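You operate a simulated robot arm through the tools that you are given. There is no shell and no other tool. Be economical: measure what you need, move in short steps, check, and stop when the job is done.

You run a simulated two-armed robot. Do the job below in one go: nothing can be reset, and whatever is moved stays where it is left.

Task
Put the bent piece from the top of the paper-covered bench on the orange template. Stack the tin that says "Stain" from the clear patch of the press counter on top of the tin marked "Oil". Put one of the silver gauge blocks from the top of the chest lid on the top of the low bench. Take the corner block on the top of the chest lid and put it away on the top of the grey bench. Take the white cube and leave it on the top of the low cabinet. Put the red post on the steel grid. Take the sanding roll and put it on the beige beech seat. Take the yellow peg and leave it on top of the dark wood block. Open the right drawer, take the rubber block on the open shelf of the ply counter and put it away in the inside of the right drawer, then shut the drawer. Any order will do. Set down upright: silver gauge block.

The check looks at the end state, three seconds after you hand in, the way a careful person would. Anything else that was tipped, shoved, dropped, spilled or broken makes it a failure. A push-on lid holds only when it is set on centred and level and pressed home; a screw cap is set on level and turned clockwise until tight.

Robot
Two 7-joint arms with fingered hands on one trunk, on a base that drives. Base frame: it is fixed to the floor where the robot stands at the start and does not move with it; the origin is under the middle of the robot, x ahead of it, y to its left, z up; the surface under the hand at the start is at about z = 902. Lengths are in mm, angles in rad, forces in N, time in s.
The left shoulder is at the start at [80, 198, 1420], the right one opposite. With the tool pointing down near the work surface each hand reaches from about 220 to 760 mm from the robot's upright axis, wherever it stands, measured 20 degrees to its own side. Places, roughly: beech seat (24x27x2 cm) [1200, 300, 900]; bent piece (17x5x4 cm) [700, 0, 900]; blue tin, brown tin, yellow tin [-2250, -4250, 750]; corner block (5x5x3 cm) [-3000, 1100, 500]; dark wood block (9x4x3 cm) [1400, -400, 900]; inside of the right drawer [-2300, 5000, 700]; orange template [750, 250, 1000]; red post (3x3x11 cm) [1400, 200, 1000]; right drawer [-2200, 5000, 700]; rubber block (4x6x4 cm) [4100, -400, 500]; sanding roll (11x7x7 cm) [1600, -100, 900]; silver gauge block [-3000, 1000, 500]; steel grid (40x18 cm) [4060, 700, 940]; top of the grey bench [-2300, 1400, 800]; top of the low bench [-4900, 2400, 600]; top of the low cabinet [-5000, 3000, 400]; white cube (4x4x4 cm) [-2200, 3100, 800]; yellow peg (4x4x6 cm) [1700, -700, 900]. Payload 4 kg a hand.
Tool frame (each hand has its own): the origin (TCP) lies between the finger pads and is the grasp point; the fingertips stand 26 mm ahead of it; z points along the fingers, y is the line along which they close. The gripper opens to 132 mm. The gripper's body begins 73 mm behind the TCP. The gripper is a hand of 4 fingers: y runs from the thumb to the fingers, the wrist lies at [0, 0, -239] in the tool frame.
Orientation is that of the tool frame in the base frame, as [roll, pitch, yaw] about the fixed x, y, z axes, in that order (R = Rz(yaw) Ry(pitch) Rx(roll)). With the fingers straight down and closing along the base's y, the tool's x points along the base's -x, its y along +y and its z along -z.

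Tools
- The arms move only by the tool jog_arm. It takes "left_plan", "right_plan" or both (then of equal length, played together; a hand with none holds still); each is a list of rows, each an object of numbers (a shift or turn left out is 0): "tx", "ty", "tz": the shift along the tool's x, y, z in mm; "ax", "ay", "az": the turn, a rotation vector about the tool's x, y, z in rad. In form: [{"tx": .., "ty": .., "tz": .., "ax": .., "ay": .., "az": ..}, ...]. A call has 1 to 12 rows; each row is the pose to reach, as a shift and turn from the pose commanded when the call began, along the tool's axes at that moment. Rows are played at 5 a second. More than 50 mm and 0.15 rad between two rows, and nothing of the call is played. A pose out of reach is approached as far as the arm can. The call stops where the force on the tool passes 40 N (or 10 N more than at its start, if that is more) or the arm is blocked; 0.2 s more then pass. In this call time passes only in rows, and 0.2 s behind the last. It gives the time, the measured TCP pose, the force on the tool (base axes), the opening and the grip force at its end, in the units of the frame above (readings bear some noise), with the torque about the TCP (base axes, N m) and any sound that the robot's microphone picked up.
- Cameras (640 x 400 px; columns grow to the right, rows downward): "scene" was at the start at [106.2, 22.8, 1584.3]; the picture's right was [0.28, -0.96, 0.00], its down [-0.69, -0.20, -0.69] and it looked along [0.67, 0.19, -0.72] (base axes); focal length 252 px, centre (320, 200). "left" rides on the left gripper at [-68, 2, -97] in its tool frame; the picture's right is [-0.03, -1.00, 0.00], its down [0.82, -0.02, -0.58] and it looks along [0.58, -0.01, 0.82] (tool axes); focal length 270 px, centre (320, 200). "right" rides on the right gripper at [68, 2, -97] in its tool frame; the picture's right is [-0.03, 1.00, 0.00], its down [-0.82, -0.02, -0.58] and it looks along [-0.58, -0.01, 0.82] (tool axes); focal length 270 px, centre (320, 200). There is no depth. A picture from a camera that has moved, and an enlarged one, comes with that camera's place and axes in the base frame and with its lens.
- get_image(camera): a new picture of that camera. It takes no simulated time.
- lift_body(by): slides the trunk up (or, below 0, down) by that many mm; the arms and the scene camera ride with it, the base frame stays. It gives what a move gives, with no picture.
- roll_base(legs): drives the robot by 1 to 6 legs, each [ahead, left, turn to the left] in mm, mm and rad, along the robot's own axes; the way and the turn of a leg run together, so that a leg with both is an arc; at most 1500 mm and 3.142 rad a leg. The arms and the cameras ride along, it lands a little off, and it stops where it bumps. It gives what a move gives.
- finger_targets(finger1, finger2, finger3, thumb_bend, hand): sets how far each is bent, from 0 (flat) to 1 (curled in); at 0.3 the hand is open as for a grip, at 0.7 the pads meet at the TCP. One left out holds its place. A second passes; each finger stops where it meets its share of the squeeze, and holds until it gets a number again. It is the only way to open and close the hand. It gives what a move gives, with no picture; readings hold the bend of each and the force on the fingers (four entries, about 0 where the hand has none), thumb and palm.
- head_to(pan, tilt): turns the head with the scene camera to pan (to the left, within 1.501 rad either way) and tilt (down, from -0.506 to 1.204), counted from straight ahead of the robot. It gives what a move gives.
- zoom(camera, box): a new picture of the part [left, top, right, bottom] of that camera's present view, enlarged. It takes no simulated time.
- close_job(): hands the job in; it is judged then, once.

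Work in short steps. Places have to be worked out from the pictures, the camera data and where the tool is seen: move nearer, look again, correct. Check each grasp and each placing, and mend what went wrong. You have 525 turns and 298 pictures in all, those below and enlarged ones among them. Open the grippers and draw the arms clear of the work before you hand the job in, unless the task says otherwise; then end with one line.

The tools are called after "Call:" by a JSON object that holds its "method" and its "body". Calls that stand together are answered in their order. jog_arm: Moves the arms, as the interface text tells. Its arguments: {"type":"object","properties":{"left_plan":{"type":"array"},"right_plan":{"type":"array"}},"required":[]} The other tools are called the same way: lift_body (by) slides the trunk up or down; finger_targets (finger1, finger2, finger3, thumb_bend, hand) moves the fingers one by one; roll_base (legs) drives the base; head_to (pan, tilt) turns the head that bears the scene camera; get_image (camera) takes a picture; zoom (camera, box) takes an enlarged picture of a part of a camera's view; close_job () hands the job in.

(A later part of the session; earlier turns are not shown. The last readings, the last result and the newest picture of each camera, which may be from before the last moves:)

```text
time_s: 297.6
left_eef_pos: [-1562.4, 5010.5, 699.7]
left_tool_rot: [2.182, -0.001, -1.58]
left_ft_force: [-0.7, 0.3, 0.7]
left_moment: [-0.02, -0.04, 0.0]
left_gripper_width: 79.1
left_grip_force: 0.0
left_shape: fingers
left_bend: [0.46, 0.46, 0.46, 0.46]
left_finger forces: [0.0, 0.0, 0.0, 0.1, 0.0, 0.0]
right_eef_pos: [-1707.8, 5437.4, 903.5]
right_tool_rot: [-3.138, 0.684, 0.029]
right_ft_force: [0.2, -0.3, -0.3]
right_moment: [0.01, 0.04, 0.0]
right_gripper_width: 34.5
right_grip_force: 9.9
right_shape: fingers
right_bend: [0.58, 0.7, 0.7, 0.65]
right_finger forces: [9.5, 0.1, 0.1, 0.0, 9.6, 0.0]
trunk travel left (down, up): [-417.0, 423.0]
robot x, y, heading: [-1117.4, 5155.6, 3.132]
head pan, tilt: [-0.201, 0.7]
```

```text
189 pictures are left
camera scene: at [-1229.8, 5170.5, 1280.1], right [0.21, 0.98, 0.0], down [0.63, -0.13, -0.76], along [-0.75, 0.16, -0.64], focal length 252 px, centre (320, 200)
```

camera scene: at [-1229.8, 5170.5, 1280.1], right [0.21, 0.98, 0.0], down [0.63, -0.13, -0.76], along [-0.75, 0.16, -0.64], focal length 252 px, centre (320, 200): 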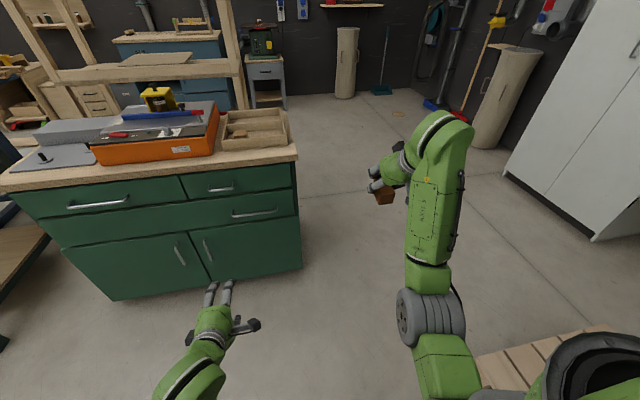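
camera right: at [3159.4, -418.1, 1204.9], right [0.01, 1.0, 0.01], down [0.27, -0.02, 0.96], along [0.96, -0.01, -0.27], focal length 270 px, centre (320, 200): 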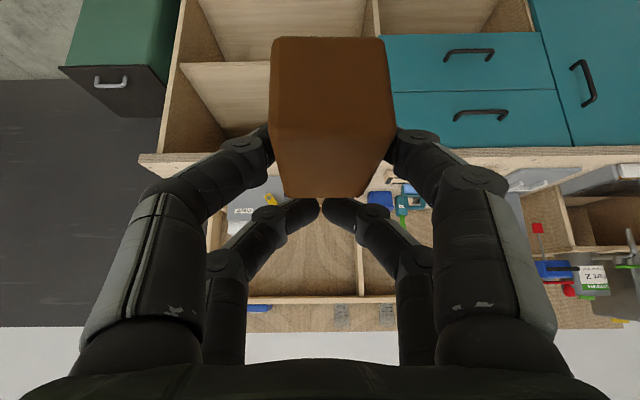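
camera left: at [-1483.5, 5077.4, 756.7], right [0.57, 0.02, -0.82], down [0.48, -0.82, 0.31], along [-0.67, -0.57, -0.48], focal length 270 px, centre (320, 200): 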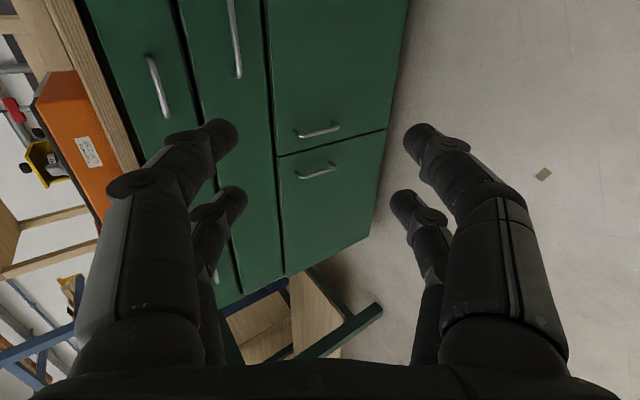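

Handle triangulates to about (−2042,4972,705). I shift left 37 and drive forward 390, then look.

Call:
{"method": "roll_base", "body": {"legs": [[0, 37, 0], [390, 0, 0]]}}

Call:
{"method": "get_image", "body": {"camera": "left"}}

Call:
{"method": "head_to", "body": {"pan": 0.25, "tilt": 0.9}}

Call:
{"method": "get_image", "body": {"camera": "scene"}}

```text
time_s: 300.5
left_eef_pos: [-1959.7, 4969.8, 700.0]
left_tool_rot: [2.181, 0.0, -1.569]
left_ft_force: [0.3, 0.2, 0.4]
left_moment: [0.0, 0.03, 0.01]
left_gripper_width: 79.3
left_grip_force: 0.0
left_shape: fingers
left_bend: [0.46, 0.46, 0.46, 0.46]
left_finger forces: [0.0, 0.0, 0.1, 0.0, 0.0, 0.0]
right_eef_pos: [-2108.1, 5394.8, 904.6]
right_tool_rot: [-3.137, 0.684, 0.038]
right_ft_force: [0.6, -0.1, -0.8]
right_moment: [0.01, -0.01, 0.02]
right_gripper_width: 34.4
right_grip_force: 9.7
right_shape: fingers
right_bend: [0.58, 0.7, 0.7, 0.65]
right_finger forces: [9.7, 0.1, 0.1, 0.0, 9.7, 0.0]
trunk travel left (down, up): [-417.0, 423.0]
robot x, y, heading: [-1513.4, 5116.1, -3.14]
head pan, tilt: [-0.201, 0.7]
```

```text
188 pictures are left
camera left: at [-1880.7, 5036.8, 756.5], right [0.57, 0.03, -0.82], down [0.49, -0.82, 0.31], along [-0.66, -0.58, -0.48], focal length 270 px, centre (320, 200)
```

left: 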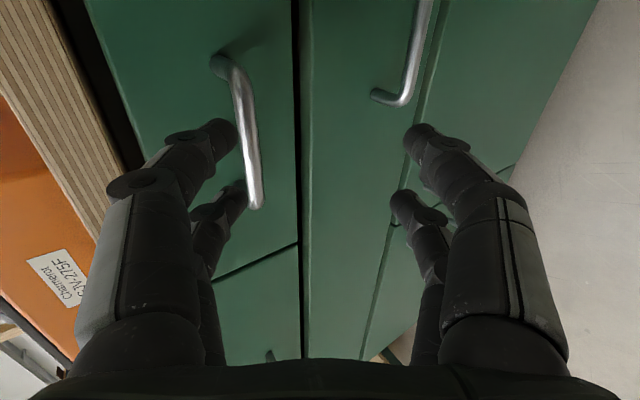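

```text
time_s: 301.4
left_eef_pos: [-1960.3, 4969.3, 699.6]
left_tool_rot: [2.182, 0.0, -1.567]
left_ft_force: [0.4, -0.2, -0.1]
left_moment: [0.0, -0.01, 0.0]
left_gripper_width: 79.1
left_grip_force: 0.1
left_shape: fingers
left_bend: [0.46, 0.46, 0.46, 0.46]
left_finger forces: [0.0, 0.0, 0.0, 0.0, 0.0, 0.0]
right_eef_pos: [-2108.1, 5395.6, 902.5]
right_tool_rot: [-3.138, 0.683, 0.036]
right_ft_force: [0.7, 0.2, -1.1]
right_moment: [-0.01, 0.0, -0.02]
right_gripper_width: 34.2
right_grip_force: 9.5
right_shape: fingers
right_bend: [0.58, 0.7, 0.7, 0.65]
right_finger forces: [9.8, 0.0, 0.0, 0.1, 9.6, 0.0]
trunk travel left (down, up): [-417.0, 423.0]
robot x, y, heading: [-1512.4, 5116.9, -3.135]
head pan, tilt: [0.25, 0.901]
```

```text
187 pictures are left
camera scene: at [-1617.5, 5097.0, 1264.0], right [-0.25, 0.97, 0.0], down [0.76, 0.2, -0.62], along [-0.6, -0.15, -0.78], focal length 252 px, centre (320, 200)
```

scene: 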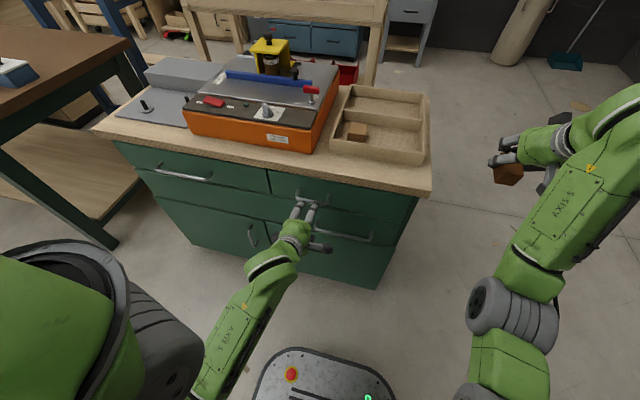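

Bar spans y 4913–5005 at z≈701, x≈−2042. I advance the hand 50 mm and look.

Call:
{"method": "jog_arm", "body": {"left_plan": [{"ty": 14, "tz": 20}, {"ty": 30, "tz": 40}]}}

Call:
{"method": "get_image", "body": {"camera": "left"}}

Call:
{"method": "zoom", "body": {"camera": "scene", "box": [250, 160, 370, 250]}}

```text
time_s: 302.0
left_eef_pos: [-2010.8, 4969.6, 702.0]
left_tool_rot: [2.182, 0.0, -1.571]
left_ft_force: [-0.7, -0.1, -0.7]
left_moment: [-0.01, -0.01, 0.01]
left_gripper_width: 79.2
left_grip_force: 0.0
left_shape: fingers
left_bend: [0.46, 0.46, 0.46, 0.46]
left_finger forces: [0.1, 0.0, 0.0, 0.1, 0.0, 0.0]
right_eef_pos: [-2107.4, 5395.1, 903.0]
right_tool_rot: [-3.139, 0.682, 0.035]
right_ft_force: [0.4, -0.1, 0.0]
right_moment: [0.0, 0.0, 0.02]
right_gripper_width: 34.5
right_grip_force: 9.8
right_shape: fingers
right_bend: [0.58, 0.7, 0.7, 0.65]
right_finger forces: [9.7, 0.0, 0.1, 0.0, 9.6, 0.0]
trunk travel left (down, up): [-417.0, 423.0]
robot x, y, heading: [-1513.8, 5113.2, -3.135]
head pan, tilt: [0.25, 0.901]
```

```text
186 pictures are left
camera left: at [-1931.1, 5037.2, 759.2], right [0.57, 0.03, -0.82], down [0.49, -0.82, 0.31], along [-0.66, -0.58, -0.48], focal length 270 px, centre (320, 200)
```

left: 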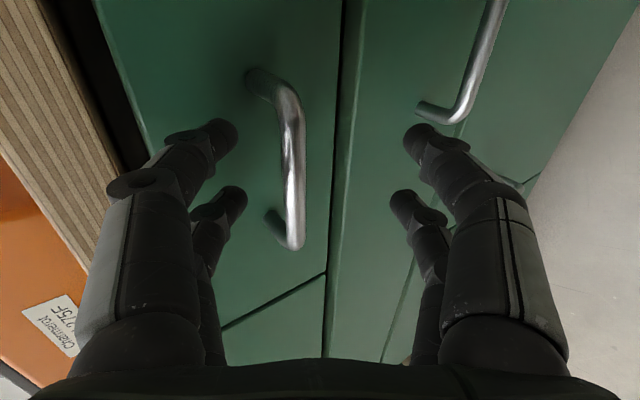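

```text
4.44 times, centred on (310, 205) of scene
camera zoom: at [-1618.1, 5097.0, 1263.9], right [-0.25, 0.97, 0.0], down [0.76, 0.2, -0.62], along [-0.6, -0.16, -0.78], focal length 1118 px, centre (364, 178)
```

zoom: 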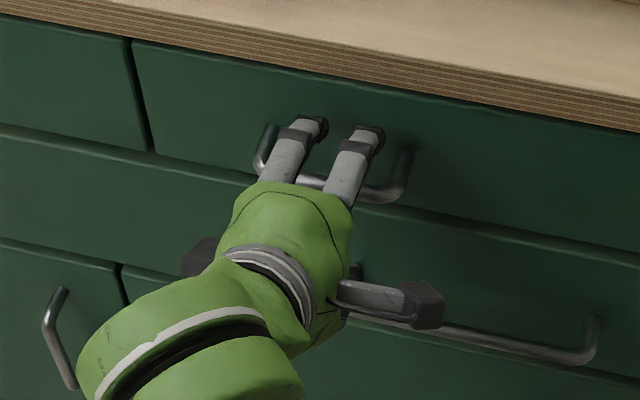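

The bar's standoff is only ~25 mm, so I make the hand nearly horizontal before going on.

Call:
{"method": "jog_arm", "body": {"left_plan": [{"ax": -0.14}, {"ax": -0.28}, {"ax": -0.42}, {"ax": -0.55}]}}

Call:
{"method": "get_image", "body": {"camera": "left"}}

Call:
{"method": "zoom", "body": {"camera": "scene", "box": [250, 160, 370, 250]}}

```text
time_s: 303.0
left_eef_pos: [-2011.0, 4969.2, 700.7]
left_tool_rot: [1.63, 0.005, -1.571]
left_ft_force: [0.7, -0.1, 0.5]
left_moment: [0.0, -0.01, -0.04]
left_gripper_width: 78.9
left_grip_force: 0.0
left_shape: fingers
left_bend: [0.46, 0.46, 0.46, 0.46]
left_finger forces: [0.0, 0.0, 0.0, 0.1, 0.0, 0.0]
right_eef_pos: [-2107.7, 5393.6, 902.3]
right_tool_rot: [-3.136, 0.681, 0.036]
right_ft_force: [0.4, -0.9, -0.5]
right_moment: [0.03, 0.02, -0.01]
right_gripper_width: 34.5
right_grip_force: 9.8
right_shape: fingers
right_bend: [0.58, 0.7, 0.7, 0.65]
right_finger forces: [9.7, 0.1, 0.0, 0.1, 9.7, 0.0]
trunk travel left (down, up): [-417.0, 423.0]
robot x, y, heading: [-1511.8, 5116.9, -3.137]
head pan, tilt: [0.25, 0.901]
```

```text
184 pictures are left
camera left: at [-1912.9, 5036.7, 708.9], right [0.06, 0.03, -1.0], down [0.58, -0.82, 0.01], along [-0.81, -0.58, -0.07], focal length 270 px, centre (320, 200)
```

left: 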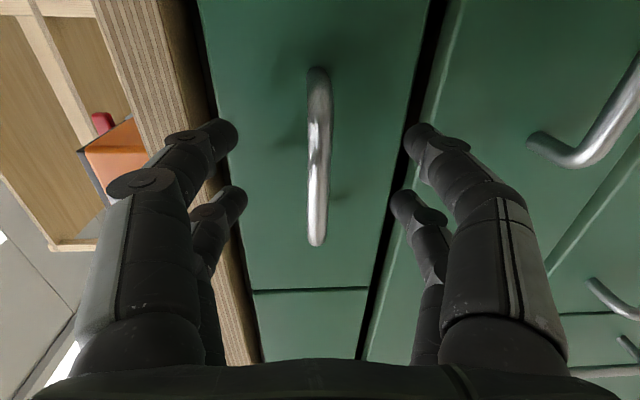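

```text
4.44 times, centred on (310, 205) of scene
camera zoom: at [-1618.0, 5096.8, 1263.9], right [-0.25, 0.97, 0.0], down [0.76, 0.2, -0.62], along [-0.6, -0.16, -0.78], focal length 1118 px, centre (364, 178)
```

zoom: 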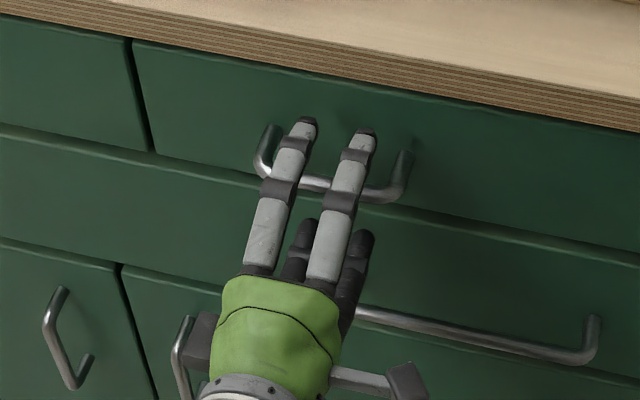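

The bar lies right between the fingers. Advance 19 mm and close.

Call:
{"method": "jog_arm", "body": {"left_plan": [{"tz": 10, "ty": 0.5}, {"tz": 19, "ty": 1}]}}

Call:
{"method": "finger_targets", "body": {"hand": "left", "finger1": 0.7, "finger2": 0.7, "finger3": 0.7, "thumb_bend": 0.7}}

Call:
{"method": "get_image", "body": {"camera": "left"}}

```text
time_s: 303.6
left_eef_pos: [-2031.2, 4968.0, 700.4]
left_tool_rot: [1.631, -0.002, -1.569]
left_ft_force: [-0.5, 0.0, 0.0]
left_moment: [0.0, -0.01, 0.0]
left_gripper_width: 79.4
left_grip_force: 0.1
left_shape: fingers
left_bend: [0.46, 0.46, 0.46, 0.46]
left_finger forces: [0.0, 0.0, 0.0, 0.0, 0.1, 0.0]
right_eef_pos: [-2108.0, 5395.6, 902.0]
right_tool_rot: [-3.138, 0.683, 0.036]
right_ft_force: [-0.8, 0.4, -1.2]
right_moment: [0.0, 0.02, 0.0]
right_gripper_width: 34.4
right_grip_force: 9.9
right_shape: fingers
right_bend: [0.58, 0.7, 0.7, 0.65]
right_finger forces: [9.7, 0.0, 0.0, 0.0, 9.7, 0.0]
trunk travel left (down, up): [-417.0, 423.0]
robot x, y, heading: [-1510.0, 5115.7, -3.142]
head pan, tilt: [0.25, 0.901]
```

```text
time_s: 304.6
left_eef_pos: [-2031.2, 4968.9, 700.6]
left_tool_rot: [1.631, -0.002, -1.57]
left_ft_force: [-0.3, 0.3, -0.8]
left_moment: [0.0, 0.0, 0.01]
left_gripper_width: 2.1
left_grip_force: 1.2
left_shape: fingers
left_bend: [0.7, 0.7, 0.7, 0.7]
left_finger forces: [0.1, 0.1, 0.0, 0.1, 0.7, 0.0]
right_eef_pos: [-2107.5, 5394.9, 902.7]
right_tool_rot: [-3.14, 0.685, 0.038]
right_ft_force: [0.5, 0.0, -0.9]
right_moment: [0.01, 0.03, -0.03]
right_gripper_width: 34.4
right_grip_force: 9.4
right_shape: fingers
right_bend: [0.58, 0.7, 0.7, 0.65]
right_finger forces: [9.7, 0.1, 0.0, 0.0, 9.7, 0.0]
trunk travel left (down, up): [-417.0, 423.0]
robot x, y, heading: [-1513.3, 5112.6, -3.138]
head pan, tilt: [0.25, 0.901]
```

```text
182 pictures are left
camera left: at [-1932.5, 5036.2, 708.5], right [0.06, 0.03, -1.0], down [0.58, -0.82, 0.01], along [-0.81, -0.58, -0.06], focal length 270 px, centre (320, 200)
```

left: 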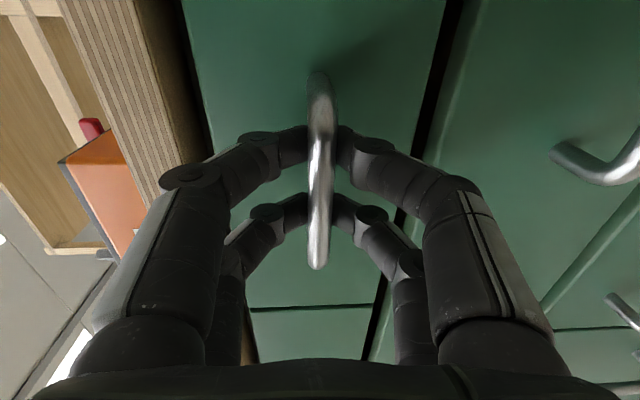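

The fingers have closed behind the bar, hooking it. I pull the drawer by driving back 100 first.

Call:
{"method": "roll_base", "body": {"legs": [[-100, 0, 0]]}}

Call:
{"method": "get_image", "body": {"camera": "left"}}

Call:
{"method": "get_image", "body": {"camera": "scene"}}

```text
time_s: 305.8
left_eef_pos: [-1930.1, 4969.7, 701.3]
left_tool_rot: [1.629, 0.001, -1.571]
left_ft_force: [-0.1, -0.2, -0.5]
left_moment: [-0.01, -0.04, 0.03]
left_gripper_width: 1.8
left_grip_force: 0.2
left_shape: fingers
left_bend: [0.7, 0.7, 0.7, 0.7]
left_finger forces: [0.1, 0.1, 0.0, 0.0, 0.5, 0.1]
right_eef_pos: [-2007.6, 5396.2, 902.1]
right_tool_rot: [-3.137, 0.685, 0.036]
right_ft_force: [-0.5, -0.3, -0.8]
right_moment: [-0.02, 0.04, 0.02]
right_gripper_width: 34.5
right_grip_force: 9.5
right_shape: fingers
right_bend: [0.58, 0.7, 0.7, 0.65]
right_finger forces: [9.6, 0.1, 0.1, 0.1, 9.8, 0.1]
trunk travel left (down, up): [-417.0, 423.0]
robot x, y, heading: [-1410.5, 5114.1, -3.139]
head pan, tilt: [0.25, 0.901]
```

```text
181 pictures are left
camera left: at [-1832.1, 5037.2, 709.3], right [0.06, 0.03, -1.0], down [0.58, -0.82, 0.01], along [-0.81, -0.58, -0.06], focal length 270 px, centre (320, 200)
```

left: 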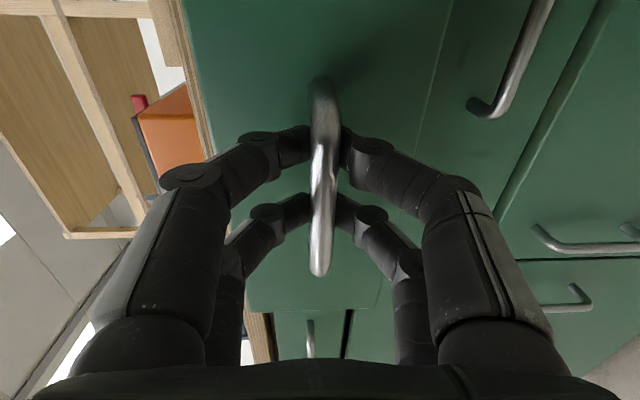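

```text
180 pictures are left
camera scene: at [-1516.7, 5097.5, 1264.0], right [-0.25, 0.97, 0.0], down [0.76, 0.19, -0.62], along [-0.6, -0.15, -0.78], focal length 252 px, centre (320, 200)
```

scene: 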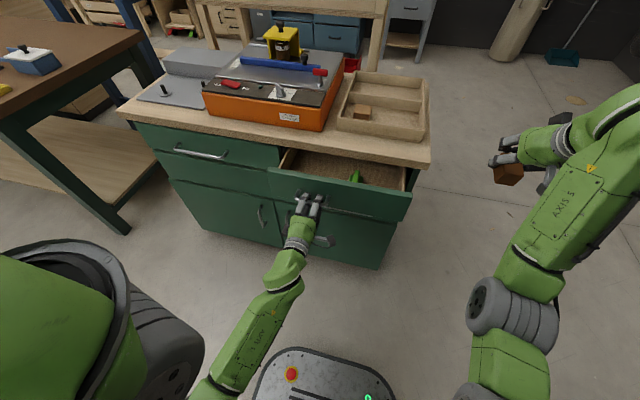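

Opening works smoothly. I pull another 170 mm.

Call:
{"method": "roll_base", "body": {"legs": [[-170, 0, 0]]}}

Call:
{"method": "get_image", "body": {"camera": "scene"}}

```text
time_s: 307.2
left_eef_pos: [-1767.2, 4969.1, 701.8]
left_tool_rot: [1.63, 0.0, -1.568]
left_ft_force: [-0.8, -0.9, 0.0]
left_moment: [-0.04, 0.01, 0.0]
left_gripper_width: 1.6
left_grip_force: 0.0
left_shape: fingers
left_bend: [0.7, 0.7, 0.7, 0.7]
left_finger forces: [0.1, 0.1, 0.0, 0.1, 0.0, 0.1]
right_eef_pos: [-1845.6, 5394.9, 902.8]
right_tool_rot: [-3.138, 0.686, 0.039]
right_ft_force: [0.4, -0.1, -0.8]
right_moment: [0.02, -0.01, 0.0]
right_gripper_width: 34.5
right_grip_force: 9.1
right_shape: fingers
right_bend: [0.58, 0.7, 0.7, 0.65]
right_finger forces: [9.7, 0.0, 0.0, 0.0, 9.6, 0.1]
trunk travel left (down, up): [-417.0, 423.0]
robot x, y, heading: [-1249.8, 5113.5, -3.136]
head pan, tilt: [0.25, 0.901]
```

```text
179 pictures are left
camera scene: at [-1354.8, 5097.7, 1263.9], right [-0.25, 0.97, 0.0], down [0.76, 0.2, -0.62], along [-0.6, -0.16, -0.78], focal length 252 px, centre (320, 200)
```

scene: 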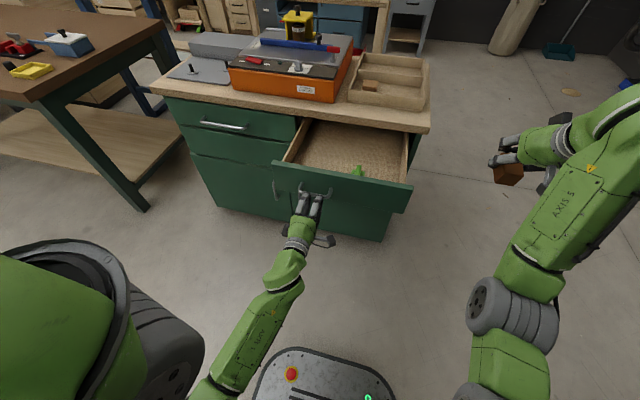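

The drawer is open about 260 mm. I release the bar and back the left hand off.

Call:
{"method": "finger_targets", "body": {"hand": "left", "finger1": 0.4, "finger2": 0.4, "finger3": 0.4, "thumb_bend": 0.4}}

Call:
{"method": "jog_arm", "body": {"left_plan": [{"tz": -30}, {"tz": -60}, {"tz": -90}]}}

Call:
{"method": "roll_base", "body": {"legs": [[0, 440, 0]]}}

Call:
{"method": "head_to", "body": {"pan": -0.4, "tilt": 0.9}}

Call:
{"method": "get_image", "body": {"camera": "scene"}}

Call:
{"method": "get_image", "body": {"camera": "right"}}

```text
time_s: 308.2
left_eef_pos: [-1767.1, 4968.4, 701.2]
left_tool_rot: [1.631, 0.002, -1.568]
left_ft_force: [0.0, -0.5, 0.1]
left_moment: [-0.03, 0.02, -0.01]
left_gripper_width: 99.2
left_grip_force: 0.0
left_shape: fingers
left_bend: [0.4, 0.4, 0.4, 0.4]
left_finger forces: [0.1, 0.0, 0.1, 0.0, 0.0, 0.0]
right_eef_pos: [-1846.6, 5395.1, 900.7]
right_tool_rot: [-3.138, 0.682, 0.037]
right_ft_force: [0.1, 1.3, -1.6]
right_moment: [-0.02, 0.01, -0.01]
right_gripper_width: 34.6
right_grip_force: 9.5
right_shape: fingers
right_bend: [0.58, 0.7, 0.7, 0.65]
right_finger forces: [9.7, 0.0, 0.0, 0.0, 9.7, 0.0]
trunk travel left (down, up): [-417.0, 423.0]
robot x, y, heading: [-1251.2, 5117.6, -3.131]
head pan, tilt: [0.25, 0.901]
```

```text
time_s: 309.0
left_eef_pos: [-1676.5, 4969.4, 706.8]
left_tool_rot: [1.629, 0.001, -1.567]
left_ft_force: [0.2, -0.3, 0.6]
left_moment: [0.0, -0.01, 0.0]
left_gripper_width: 99.6
left_grip_force: 0.0
left_shape: fingers
left_bend: [0.4, 0.4, 0.4, 0.4]
left_finger forces: [0.0, 0.0, 0.1, 0.0, 0.1, 0.1]
right_eef_pos: [-1845.6, 5394.6, 903.0]
right_tool_rot: [-3.138, 0.684, 0.039]
right_ft_force: [0.6, -0.8, 0.1]
right_moment: [0.01, 0.05, 0.03]
right_gripper_width: 34.5
right_grip_force: 9.7
right_shape: fingers
right_bend: [0.58, 0.7, 0.7, 0.65]
right_finger forces: [9.6, 0.1, 0.0, 0.1, 9.7, 0.0]
trunk travel left (down, up): [-417.0, 423.0]
robot x, y, heading: [-1252.5, 5113.2, -3.134]
head pan, tilt: [0.25, 0.901]
```

```text
time_s: 311.7
left_eef_pos: [-1671.8, 4514.6, 707.8]
left_tool_rot: [1.631, 0.003, -1.56]
left_ft_force: [0.1, 0.1, 0.5]
left_moment: [0.01, 0.0, 0.0]
left_gripper_width: 99.7
left_grip_force: 0.0
left_shape: fingers
left_bend: [0.4, 0.4, 0.4, 0.4]
left_finger forces: [0.0, 0.1, 0.0, 0.1, 0.1, 0.1]
right_eef_pos: [-1844.5, 4938.2, 901.4]
right_tool_rot: [-3.137, 0.681, 0.044]
right_ft_force: [0.1, -0.4, -1.0]
right_moment: [0.01, 0.03, -0.01]
right_gripper_width: 34.5
right_grip_force: 9.7
right_shape: fingers
right_bend: [0.58, 0.7, 0.7, 0.65]
right_finger forces: [9.7, 0.0, 0.1, 0.0, 9.7, 0.0]
trunk travel left (down, up): [-417.0, 423.0]
robot x, y, heading: [-1246.2, 4668.1, -3.133]
head pan, tilt: [0.25, 0.901]
```

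```text
time_s: 312.8
left_eef_pos: [-1673.0, 4513.5, 708.3]
left_tool_rot: [1.632, 0.001, -1.561]
left_ft_force: [0.7, -0.2, 0.8]
left_moment: [-0.03, -0.03, -0.03]
left_gripper_width: 99.4
left_grip_force: 0.1
left_shape: fingers
left_bend: [0.4, 0.4, 0.4, 0.4]
left_finger forces: [0.0, 0.0, 0.0, 0.0, 0.0, 0.0]
right_eef_pos: [-1844.8, 4939.1, 903.4]
right_tool_rot: [-3.139, 0.681, 0.046]
right_ft_force: [-0.3, 1.1, 0.0]
right_moment: [0.01, -0.01, 0.0]
right_gripper_width: 34.5
right_grip_force: 9.2
right_shape: fingers
right_bend: [0.58, 0.7, 0.7, 0.65]
right_finger forces: [9.7, 0.0, 0.0, 0.0, 9.7, 0.0]
trunk travel left (down, up): [-417.0, 423.0]
robot x, y, heading: [-1245.0, 4666.6, -3.126]
head pan, tilt: [-0.4, 0.901]
```

```text
178 pictures are left
camera scene: at [-1348.4, 4692.1, 1263.9], right [0.38, 0.93, 0.0], down [0.73, -0.3, -0.62], along [-0.57, 0.23, -0.78], focal length 252 px, centre (320, 200)
```

scene: 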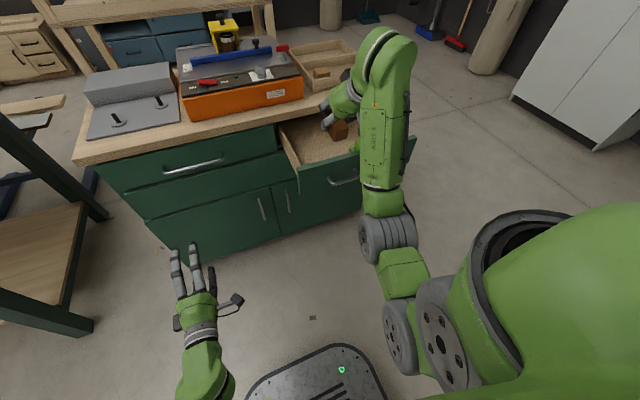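

```text
177 pictures are left
camera right: at [-1729.4, 4941.0, 934.8], right [0.02, -1.0, 0.01], down [-0.27, 0.01, 0.96], along [-0.96, -0.03, -0.27], focal length 270 px, centre (320, 200)
```

right: 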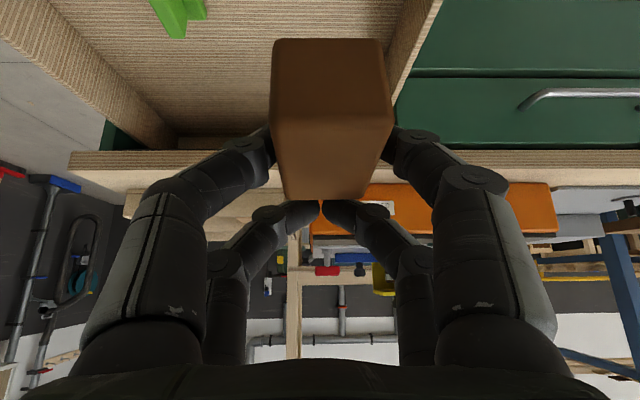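

The side wall is at y≈4855 and the green thing at y≈5085. I go 154 forward and 20 right to put the block over the middle of the free floor.

Call:
{"method": "roll_base", "body": {"legs": [[154, -20, 0]]}}

Call:
{"method": "lift_body", "body": {"by": -120}}

Call:
{"method": "get_image", "body": {"camera": "right"}}

Call:
{"method": "get_image", "body": {"camera": "scene"}}

```text
time_s: 314.1
left_eef_pos: [-1825.3, 4532.3, 707.2]
left_tool_rot: [1.63, 0.001, -1.56]
left_ft_force: [-0.7, 1.0, 0.0]
left_moment: [0.0, -0.01, -0.02]
left_gripper_width: 99.5
left_grip_force: 0.0
left_shape: fingers
left_bend: [0.4, 0.4, 0.4, 0.4]
left_finger forces: [0.0, 0.1, 0.1, 0.0, 0.0, 0.0]
right_eef_pos: [-1997.3, 4955.1, 901.0]
right_tool_rot: [-3.136, 0.682, 0.047]
right_ft_force: [-0.4, -0.2, -1.8]
right_moment: [-0.01, -0.01, 0.0]
right_gripper_width: 34.6
right_grip_force: 9.9
right_shape: fingers
right_bend: [0.58, 0.7, 0.7, 0.65]
right_finger forces: [9.7, 0.0, 0.1, 0.0, 9.7, 0.0]
trunk travel left (down, up): [-417.0, 423.0]
robot x, y, heading: [-1398.5, 4679.0, -3.129]
head pan, tilt: [-0.4, 0.901]
```

```text
time_s: 315.6
left_eef_pos: [-1825.5, 4532.2, 587.9]
left_tool_rot: [1.63, -0.001, -1.561]
left_ft_force: [0.0, 1.0, -0.1]
left_moment: [-0.01, -0.02, 0.02]
left_gripper_width: 99.3
left_grip_force: 0.1
left_shape: fingers
left_bend: [0.4, 0.4, 0.4, 0.4]
left_finger forces: [0.0, 0.0, 0.0, 0.0, 0.0, 0.0]
right_eef_pos: [-1996.8, 4955.3, 783.2]
right_tool_rot: [-3.139, 0.685, 0.048]
right_ft_force: [0.2, 0.5, -1.2]
right_moment: [0.0, -0.01, -0.01]
right_gripper_width: 34.5
right_grip_force: 9.9
right_shape: fingers
right_bend: [0.58, 0.7, 0.7, 0.65]
right_finger forces: [9.7, 0.1, 0.0, 0.0, 9.6, 0.1]
trunk travel left (down, up): [-297.0, 543.0]
robot x, y, heading: [-1401.4, 4683.2, -3.128]
head pan, tilt: [-0.4, 0.901]
```

```text
176 pictures are left
camera right: at [-1882.8, 4958.5, 814.9], right [0.02, -1.0, 0.01], down [-0.27, 0.01, 0.96], along [-0.96, -0.03, -0.27], focal length 270 px, centre (320, 200)
```

right: 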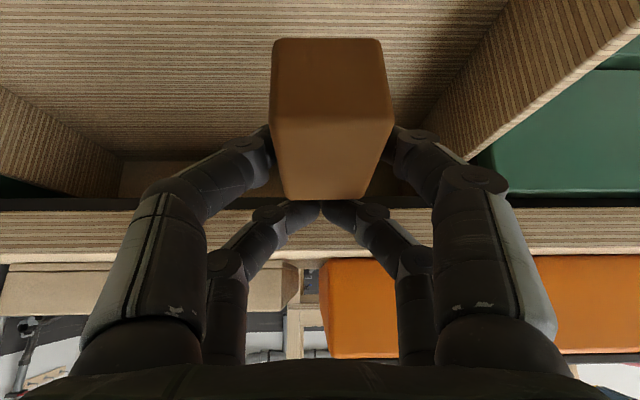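

```text
175 pictures are left
camera scene: at [-1501.3, 4710.2, 1144.0], right [0.38, 0.93, 0.0], down [0.73, -0.3, -0.62], along [-0.58, 0.23, -0.78], focal length 252 px, centre (320, 200)
```

scene: 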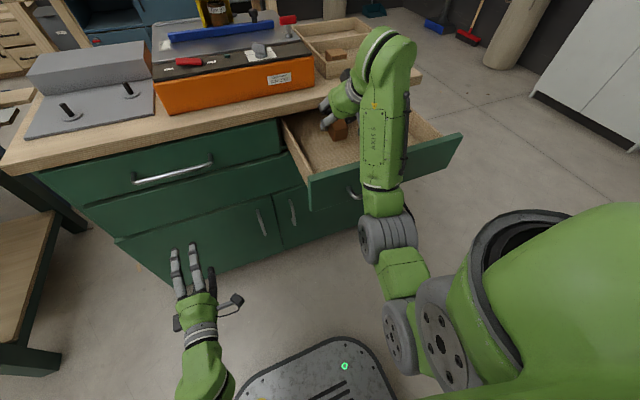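

The block is over the drawer floor with clear margins. I lower 60 by trunk, then step down with force watching.

Call:
{"method": "lift_body", "body": {"by": -60}}

Call:
{"method": "get_image", "body": {"camera": "right"}}

Call:
{"method": "get_image", "body": {"camera": "scene"}}

```text
time_s: 316.6
left_eef_pos: [-1825.4, 4532.5, 528.2]
left_tool_rot: [1.629, 0.0, -1.561]
left_ft_force: [-0.9, -0.1, 0.0]
left_moment: [0.01, 0.03, 0.02]
left_gripper_width: 99.5
left_grip_force: 0.0
left_shape: fingers
left_bend: [0.4, 0.4, 0.4, 0.4]
left_finger forces: [0.0, 0.0, 0.0, 0.0, 0.1, 0.0]
right_eef_pos: [-1996.3, 4955.4, 723.3]
right_tool_rot: [-3.138, 0.685, 0.047]
right_ft_force: [-0.1, 0.5, -0.6]
right_moment: [0.03, -0.01, 0.0]
right_gripper_width: 34.6
right_grip_force: 9.3
right_shape: fingers
right_bend: [0.58, 0.7, 0.7, 0.65]
right_finger forces: [9.7, 0.0, 0.0, 0.0, 9.8, 0.1]
trunk travel left (down, up): [-237.0, 603.0]
robot x, y, heading: [-1401.0, 4680.9, -3.127]
head pan, tilt: [-0.4, 0.901]
```

```text
174 pictures are left
camera right: at [-1882.7, 4958.5, 754.9], right [0.02, -1.0, 0.01], down [-0.27, 0.01, 0.96], along [-0.96, -0.03, -0.27], focal length 270 px, centre (320, 200)
```

right: 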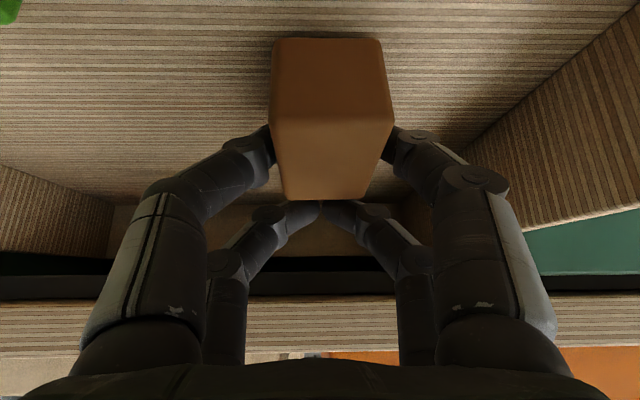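

```text
173 pictures are left
camera scene: at [-1501.2, 4710.2, 1084.0], right [0.38, 0.93, 0.0], down [0.73, -0.3, -0.62], along [-0.58, 0.23, -0.78], focal length 252 px, centre (320, 200)
```

scene: 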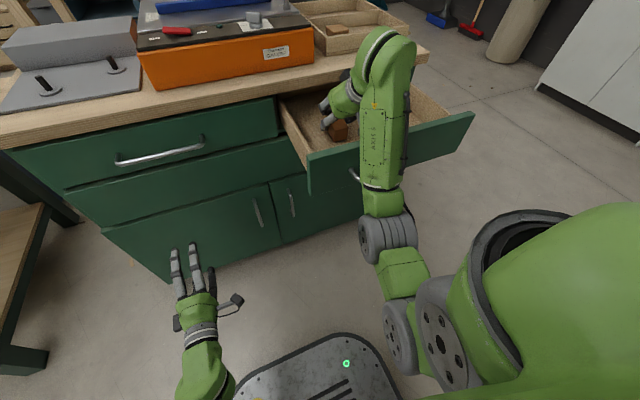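

Stepping down, watching force.

Call:
{"method": "jog_arm", "body": {"right_plan": [{"tx": 2.5, "tz": 3.1}, {"tx": 5, "tz": 6.2}, {"tx": 7.6, "tz": 9.3}, {"tx": 10, "tz": 12.4}, {"tx": 12.7, "tz": 15.5}]}}

```text
time_s: 317.3
left_eef_pos: [-1825.2, 4530.5, 528.5]
left_tool_rot: [1.629, 0.002, -1.559]
left_ft_force: [-0.5, 0.8, -0.3]
left_moment: [-0.01, -0.01, -0.02]
left_gripper_width: 99.2
left_grip_force: 0.0
left_shape: fingers
left_bend: [0.4, 0.4, 0.4, 0.4]
left_finger forces: [0.1, 0.0, 0.1, 0.0, 0.1, 0.0]
right_eef_pos: [-1996.1, 4955.4, 721.3]
right_tool_rot: [-3.13, 0.694, 0.05]
right_ft_force: [-42.5, -5.6, -2.4]
right_moment: [0.15, -1.32, -0.61]
right_gripper_width: 34.5
right_grip_force: 9.4
right_shape: fingers
right_bend: [0.58, 0.7, 0.7, 0.65]
right_finger forces: [9.6, 0.0, 0.0, 0.1, 9.7, 0.1]
trunk travel left (down, up): [-237.0, 603.0]
robot x, y, heading: [-1400.8, 4680.4, -3.133]
head pan, tilt: [-0.4, 0.901]
stopped in row 3 (right hand): the force on the tool passed its limit at 44 N (the readings are from after the stop); the commanded pose is now the measured one
```

The camera side of the hand touched the drawer front. I raise 15 mm, move 25 mm deeper, and look.

Call:
{"method": "jog_arm", "body": {"right_plan": [{"tx": -9.5, "tz": -11.6}, {"tx": -29, "tz": 4}]}}

Call:
{"method": "get_image", "body": {"camera": "right"}}

Call:
{"method": "zoom", "body": {"camera": "scene", "box": [260, 60, 480, 210]}}

```text
time_s: 317.5
left_eef_pos: [-1826.6, 4530.5, 528.2]
left_tool_rot: [1.629, 0.002, -1.56]
left_ft_force: [-0.5, 0.8, -0.3]
left_moment: [0.02, 0.01, -0.01]
left_gripper_width: 99.3
left_grip_force: 0.0
left_shape: fingers
left_bend: [0.4, 0.4, 0.4, 0.4]
left_finger forces: [0.1, 0.1, 0.1, 0.1, 0.0, 0.1]
right_eef_pos: [-1997.1, 4956.3, 721.2]
right_tool_rot: [-3.13, 0.694, 0.051]
right_ft_force: [-42.3, -4.8, -1.6]
right_moment: [0.2, -1.27, -0.68]
right_gripper_width: 34.5
right_grip_force: 9.1
right_shape: fingers
right_bend: [0.58, 0.7, 0.7, 0.65]
right_finger forces: [9.7, 0.0, 0.0, 0.0, 9.7, 0.0]
trunk travel left (down, up): [-237.0, 603.0]
robot x, y, heading: [-1397.1, 4683.1, -3.132]
head pan, tilt: [-0.4, 0.901]
stopped in row 1 (right hand): the force on the tool passed its limit at 81 N (the readings are from after the stop); the commanded pose is now the measured one
```

```text
172 pictures are left
camera right: at [-1882.6, 4958.9, 751.9], right [0.03, -1.0, 0.01], down [-0.26, 0.0, 0.97], along [-0.97, -0.03, -0.26], focal length 270 px, centre (320, 200)
```

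right: 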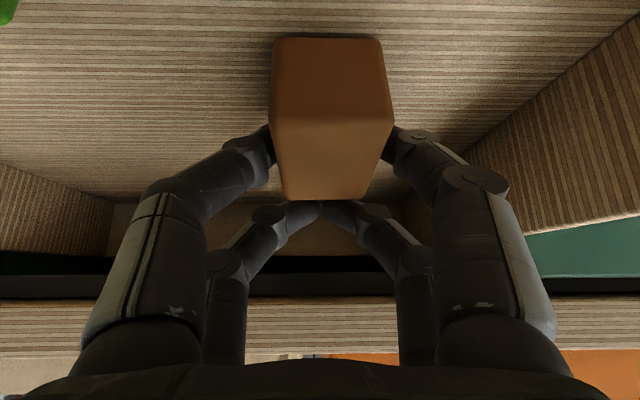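

```text
2.67 times, centred on (370, 135) of scene
camera zoom: at [-1500.5, 4709.4, 1084.0], right [0.38, 0.93, 0.0], down [0.73, -0.29, -0.62], along [-0.58, 0.23, -0.78], focal length 671 px, centre (187, 373)
```

zoom: 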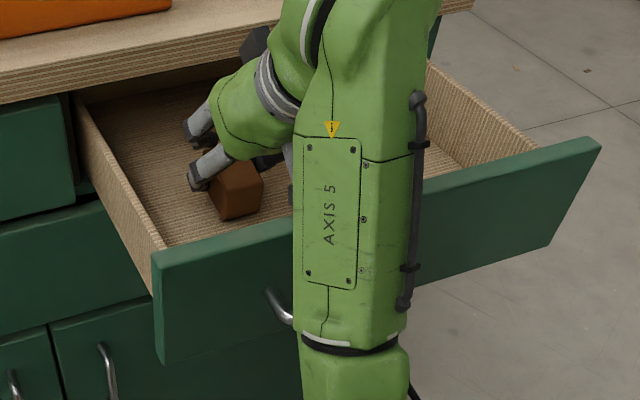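

I relieve by moving straight deeper (−x) in small steps.

Call:
{"method": "jog_arm", "body": {"right_plan": [{"tx": -3, "tz": 2.5}, {"tx": -7.7, "tz": 6.3}, {"tx": -12, "tz": 10}]}}

```text
time_s: 318.3
left_eef_pos: [-1826.2, 4532.0, 528.2]
left_tool_rot: [1.631, 0.0, -1.561]
left_ft_force: [0.2, 0.0, 0.8]
left_moment: [-0.02, -0.03, -0.01]
left_gripper_width: 99.2
left_grip_force: 0.1
left_shape: fingers
left_bend: [0.4, 0.4, 0.4, 0.4]
left_finger forces: [0.1, 0.0, 0.0, 0.0, 0.0, 0.0]
right_eef_pos: [-2012.5, 4955.7, 718.2]
right_tool_rot: [-3.132, 0.692, 0.05]
right_ft_force: [-0.1, 0.4, -1.2]
right_moment: [0.03, 0.03, 0.0]
right_gripper_width: 34.5
right_grip_force: 9.9
right_shape: fingers
right_bend: [0.58, 0.7, 0.7, 0.65]
right_finger forces: [9.7, 0.0, 0.1, 0.1, 9.7, 0.1]
trunk travel left (down, up): [-237.0, 603.0]
robot x, y, heading: [-1400.7, 4682.0, -3.129]
head pan, tilt: [-0.4, 0.901]
```

Free. A further 10 mm deeper, then down in steps.

Call:
{"method": "jog_arm", "body": {"right_plan": [{"tx": -7.7, "tz": 6.3}, {"tx": -4, "tz": 11}, {"tx": 0, "tz": 16}, {"tx": 4, "tz": 21}]}}

Call:
{"method": "get_image", "body": {"camera": "right"}}

```text
time_s: 319.3
left_eef_pos: [-1824.3, 4532.2, 530.5]
left_tool_rot: [1.626, 0.003, -1.56]
left_ft_force: [-0.4, 0.5, 0.3]
left_moment: [0.03, -0.03, 0.0]
left_gripper_width: 99.2
left_grip_force: 0.1
left_shape: fingers
left_bend: [0.4, 0.4, 0.4, 0.4]
left_finger forces: [0.0, 0.0, 0.0, 0.1, 0.0, 0.0]
right_eef_pos: [-2023.1, 4954.2, 707.6]
right_tool_rot: [-3.125, 0.702, 0.053]
right_ft_force: [-1.8, 1.2, 29.8]
right_moment: [-0.1, 0.11, -0.11]
right_gripper_width: 34.6
right_grip_force: 20.0
right_shape: fingers
right_bend: [0.6, 0.7, 0.7, 0.66]
right_finger forces: [11.4, 11.8, 2.6, 0.1, 13.5, 0.0]
trunk travel left (down, up): [-237.0, 603.0]
robot x, y, heading: [-1400.2, 4682.2, -3.128]
head pan, tilt: [-0.4, 0.901]
```

```text
170 pictures are left
camera right: at [-1907.5, 4957.4, 738.1], right [0.03, -1.0, 0.0], down [-0.25, 0.0, 0.97], along [-0.97, -0.03, -0.25], focal length 270 px, centre (320, 200)
```

right: 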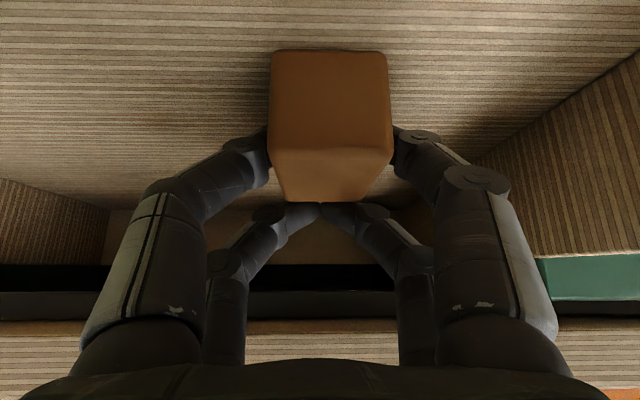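

Contact with the drawer floor. I relieve 8 mm and open.

Call:
{"method": "jog_arm", "body": {"right_plan": [{"tx": -4, "tz": -6}]}}

Call:
{"method": "finger_targets", "body": {"hand": "right", "finger1": 0.45, "finger2": 0.45, "finger3": 0.45, "thumb_bend": 0.45}}

Call:
{"method": "get_image", "body": {"camera": "right"}}

```text
time_s: 319.7
left_eef_pos: [-1824.2, 4530.7, 529.4]
left_tool_rot: [1.628, 0.001, -1.561]
left_ft_force: [-0.1, 0.0, -0.1]
left_moment: [-0.01, 0.02, 0.01]
left_gripper_width: 99.5
left_grip_force: 0.1
left_shape: fingers
left_bend: [0.4, 0.4, 0.4, 0.4]
left_finger forces: [0.0, 0.0, 0.0, 0.0, 0.0, 0.0]
right_eef_pos: [-2022.1, 4954.7, 709.3]
right_tool_rot: [-3.133, 0.691, 0.051]
right_ft_force: [-7.3, -0.9, 16.3]
right_moment: [-0.08, 0.18, -0.03]
right_gripper_width: 34.2
right_grip_force: 16.9
right_shape: fingers
right_bend: [0.6, 0.7, 0.7, 0.65]
right_finger forces: [11.1, 9.1, 2.4, 0.0, 11.7, 0.1]
trunk travel left (down, up): [-237.0, 603.0]
robot x, y, heading: [-1400.3, 4681.2, -3.13]
head pan, tilt: [-0.4, 0.901]
```

```text
time_s: 320.7
left_eef_pos: [-1825.5, 4531.7, 528.4]
left_tool_rot: [1.631, 0.0, -1.56]
left_ft_force: [-0.2, -0.1, -0.3]
left_moment: [-0.01, 0.02, 0.02]
left_gripper_width: 99.6
left_grip_force: 0.0
left_shape: fingers
left_bend: [0.4, 0.4, 0.4, 0.4]
left_finger forces: [0.0, 0.0, 0.0, 0.1, 0.0, 0.0]
right_eef_pos: [-2023.3, 4955.9, 708.0]
right_tool_rot: [-3.133, 0.691, 0.051]
right_ft_force: [-0.7, -0.1, -0.2]
right_moment: [-0.02, -0.03, -0.01]
right_gripper_width: 82.2
right_grip_force: 0.0
right_shape: fingers
right_bend: [0.45, 0.45, 0.45, 0.45]
right_finger forces: [0.1, 0.0, 0.1, 0.1, 0.0, 0.0]
trunk travel left (down, up): [-237.0, 603.0]
robot x, y, heading: [-1399.0, 4678.8, -3.13]
head pan, tilt: [-0.4, 0.901]
```

```text
169 pictures are left
camera right: at [-1908.6, 4958.8, 739.3], right [0.03, -1.0, 0.01], down [-0.26, 0.0, 0.97], along [-0.96, -0.03, -0.26], focal length 270 px, centre (320, 200)
```

right: 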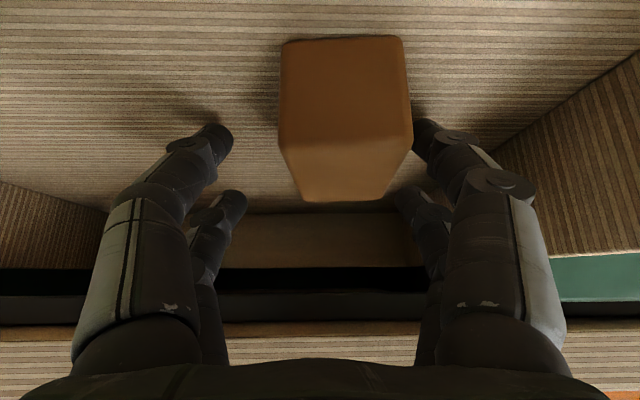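

The block rests on the drawer floor. I raise the trunk to draw the hand out.

Call:
{"method": "lift_body", "body": {"by": 200}}

Call:
{"method": "roll_base", "body": {"legs": [[-330, 0, 0]]}}

Call:
{"method": "get_image", "body": {"camera": "scene"}}

```text
time_s: 322.9
left_eef_pos: [-1825.7, 4531.3, 728.7]
left_tool_rot: [1.629, 0.001, -1.561]
left_ft_force: [-0.2, 0.1, -0.2]
left_moment: [-0.03, 0.01, -0.03]
left_gripper_width: 99.0
left_grip_force: 0.1
left_shape: fingers
left_bend: [0.4, 0.4, 0.4, 0.4]
left_finger forces: [0.0, 0.0, 0.1, 0.0, 0.0, 0.0]
right_eef_pos: [-2023.1, 4956.1, 908.3]
right_tool_rot: [-3.132, 0.691, 0.051]
right_ft_force: [1.1, -0.1, 0.7]
right_moment: [0.01, -0.02, 0.0]
right_gripper_width: 82.5
right_grip_force: 0.0
right_shape: fingers
right_bend: [0.45, 0.45, 0.45, 0.45]
right_finger forces: [0.1, 0.0, 0.1, 0.0, 0.0, 0.1]
trunk travel left (down, up): [-437.0, 403.0]
robot x, y, heading: [-1398.7, 4680.5, -3.123]
head pan, tilt: [-0.4, 0.901]
```

```text
time_s: 325.1
left_eef_pos: [-1499.4, 4536.5, 728.0]
left_tool_rot: [1.631, 0.001, -1.555]
left_ft_force: [0.2, 0.1, 0.3]
left_moment: [-0.01, -0.01, 0.0]
left_gripper_width: 99.4
left_grip_force: 0.0
left_shape: fingers
left_bend: [0.4, 0.4, 0.4, 0.4]
left_finger forces: [0.0, 0.1, 0.0, 0.0, 0.1, 0.0]
right_eef_pos: [-1699.1, 4957.2, 908.1]
right_tool_rot: [-3.133, 0.69, 0.055]
right_ft_force: [-0.1, 0.1, -0.1]
right_moment: [0.05, -0.01, -0.04]
right_gripper_width: 82.1
right_grip_force: 0.2
right_shape: fingers
right_bend: [0.45, 0.45, 0.45, 0.45]
right_finger forces: [0.0, 0.1, 0.0, 0.0, 0.1, 0.0]
trunk travel left (down, up): [-437.0, 403.0]
robot x, y, heading: [-1075.5, 4686.4, -3.122]
head pan, tilt: [-0.4, 0.901]
```

```text
168 pictures are left
camera scene: at [-1175.7, 4714.7, 1283.9], right [0.37, 0.93, 0.0], down [0.73, -0.29, -0.62], along [-0.58, 0.23, -0.78], focal length 252 px, centre (320, 200)
```

scene: 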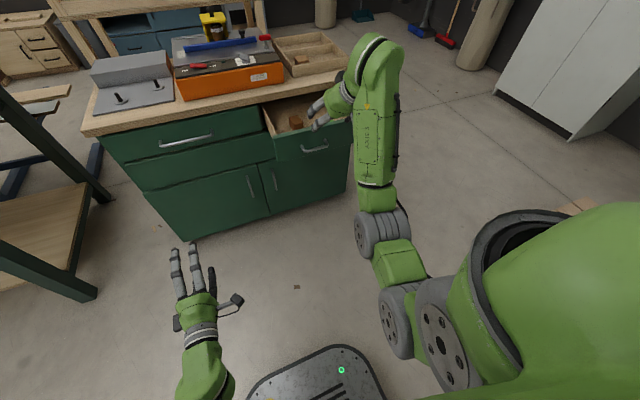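

The block sits in the drawer. I close the left fingers, line up beside the bar at y≈5045, z≈700, and push the drawer shut by driving.

Call:
{"method": "finger_targets", "body": {"hand": "left", "finger1": 0.7, "finger2": 0.7, "finger3": 0.7, "thumb_bend": 0.7}}

Call:
{"method": "roll_base", "body": {"legs": [[0, -508, -0.02]]}}

Call:
{"method": "lift_body", "body": {"by": -28}}

Call:
{"method": "head_to", "body": {"pan": 0.2, "tilt": 0.9}}

Call:
{"method": "get_image", "body": {"camera": "left"}}

```text
time_s: 326.1
left_eef_pos: [-1499.2, 4535.3, 728.5]
left_tool_rot: [1.629, -0.001, -1.556]
left_ft_force: [-0.7, 0.5, -0.2]
left_moment: [-0.02, -0.01, 0.02]
left_gripper_width: 1.4
left_grip_force: 0.0
left_shape: fingers
left_bend: [0.7, 0.7, 0.7, 0.7]
left_finger forces: [0.0, 0.0, 0.1, 0.1, 0.1, 0.0]
right_eef_pos: [-1699.6, 4958.2, 908.8]
right_tool_rot: [-3.133, 0.692, 0.055]
right_ft_force: [-0.6, -1.0, -0.5]
right_moment: [-0.01, 0.0, 0.0]
right_gripper_width: 82.2
right_grip_force: 0.0
right_shape: fingers
right_bend: [0.45, 0.45, 0.45, 0.45]
right_finger forces: [0.2, 0.0, 0.0, 0.1, 0.1, 0.0]
trunk travel left (down, up): [-437.0, 403.0]
robot x, y, heading: [-1076.9, 4686.9, -3.126]
head pan, tilt: [-0.4, 0.901]
```

```text
time_s: 329.0
left_eef_pos: [-1505.5, 5043.1, 728.0]
left_tool_rot: [1.63, 0.0, -1.573]
left_ft_force: [0.3, -0.1, -0.1]
left_moment: [0.0, 0.01, -0.03]
left_gripper_width: 1.7
left_grip_force: 0.1
left_shape: fingers
left_bend: [0.7, 0.7, 0.7, 0.7]
left_finger forces: [0.0, 0.0, 0.1, 0.1, 0.1, 0.1]
right_eef_pos: [-1698.7, 5469.8, 908.6]
right_tool_rot: [-3.132, 0.692, 0.038]
right_ft_force: [-0.3, -0.7, 0.3]
right_moment: [0.01, 0.03, -0.01]
right_gripper_width: 82.0
right_grip_force: 0.1
right_shape: fingers
right_bend: [0.45, 0.45, 0.45, 0.45]
right_finger forces: [0.0, 0.0, 0.1, 0.1, 0.0, 0.1]
trunk travel left (down, up): [-437.0, 403.0]
robot x, y, heading: [-1078.7, 5191.2, -3.142]
head pan, tilt: [-0.4, 0.901]
```

```text
time_s: 329.8
left_eef_pos: [-1505.6, 5043.6, 700.4]
left_tool_rot: [1.629, 0.0, -1.573]
left_ft_force: [0.3, 0.2, 0.2]
left_moment: [-0.01, 0.03, 0.02]
left_gripper_width: 1.6
left_grip_force: 0.0
left_shape: fingers
left_bend: [0.7, 0.7, 0.7, 0.7]
left_finger forces: [0.1, 0.1, 0.0, 0.0, 0.0, 0.1]
right_eef_pos: [-1698.4, 5468.7, 880.3]
right_tool_rot: [-3.133, 0.693, 0.038]
right_ft_force: [0.9, 0.1, -0.4]
right_moment: [0.02, -0.01, -0.02]
right_gripper_width: 82.0
right_grip_force: 0.0
right_shape: fingers
right_bend: [0.45, 0.45, 0.45, 0.45]
right_finger forces: [0.0, 0.1, 0.1, 0.0, 0.0, 0.0]
trunk travel left (down, up): [-409.0, 431.0]
robot x, y, heading: [-1079.2, 5187.8, -3.141]
head pan, tilt: [-0.4, 0.901]
```

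```text
time_s: 330.8
left_eef_pos: [-1506.2, 5043.6, 699.2]
left_tool_rot: [1.63, 0.002, -1.571]
left_ft_force: [1.0, -0.1, -0.4]
left_moment: [-0.01, -0.03, 0.01]
left_gripper_width: 1.4
left_grip_force: 0.1
left_shape: fingers
left_bend: [0.7, 0.7, 0.7, 0.7]
left_finger forces: [0.0, 0.0, 0.1, 0.1, 0.1, 0.0]
right_eef_pos: [-1698.0, 5469.5, 880.1]
right_tool_rot: [-3.133, 0.692, 0.038]
right_ft_force: [-0.1, -0.3, -0.4]
right_moment: [0.0, -0.01, 0.01]
right_gripper_width: 82.2
right_grip_force: 0.1
right_shape: fingers
right_bend: [0.45, 0.45, 0.45, 0.45]
right_finger forces: [0.0, 0.0, 0.0, 0.0, 0.1, 0.1]
trunk travel left (down, up): [-409.0, 431.0]
robot x, y, heading: [-1078.6, 5186.9, -3.141]
head pan, tilt: [0.201, 0.901]
```

```text
167 pictures are left
camera left: at [-1407.9, 5110.3, 707.6], right [0.06, 0.03, -1.0], down [0.58, -0.82, 0.01], along [-0.81, -0.58, -0.06], focal length 270 px, centre (320, 200)
```

left: 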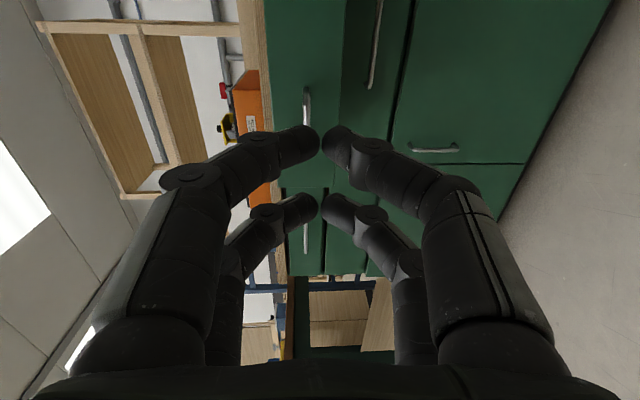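

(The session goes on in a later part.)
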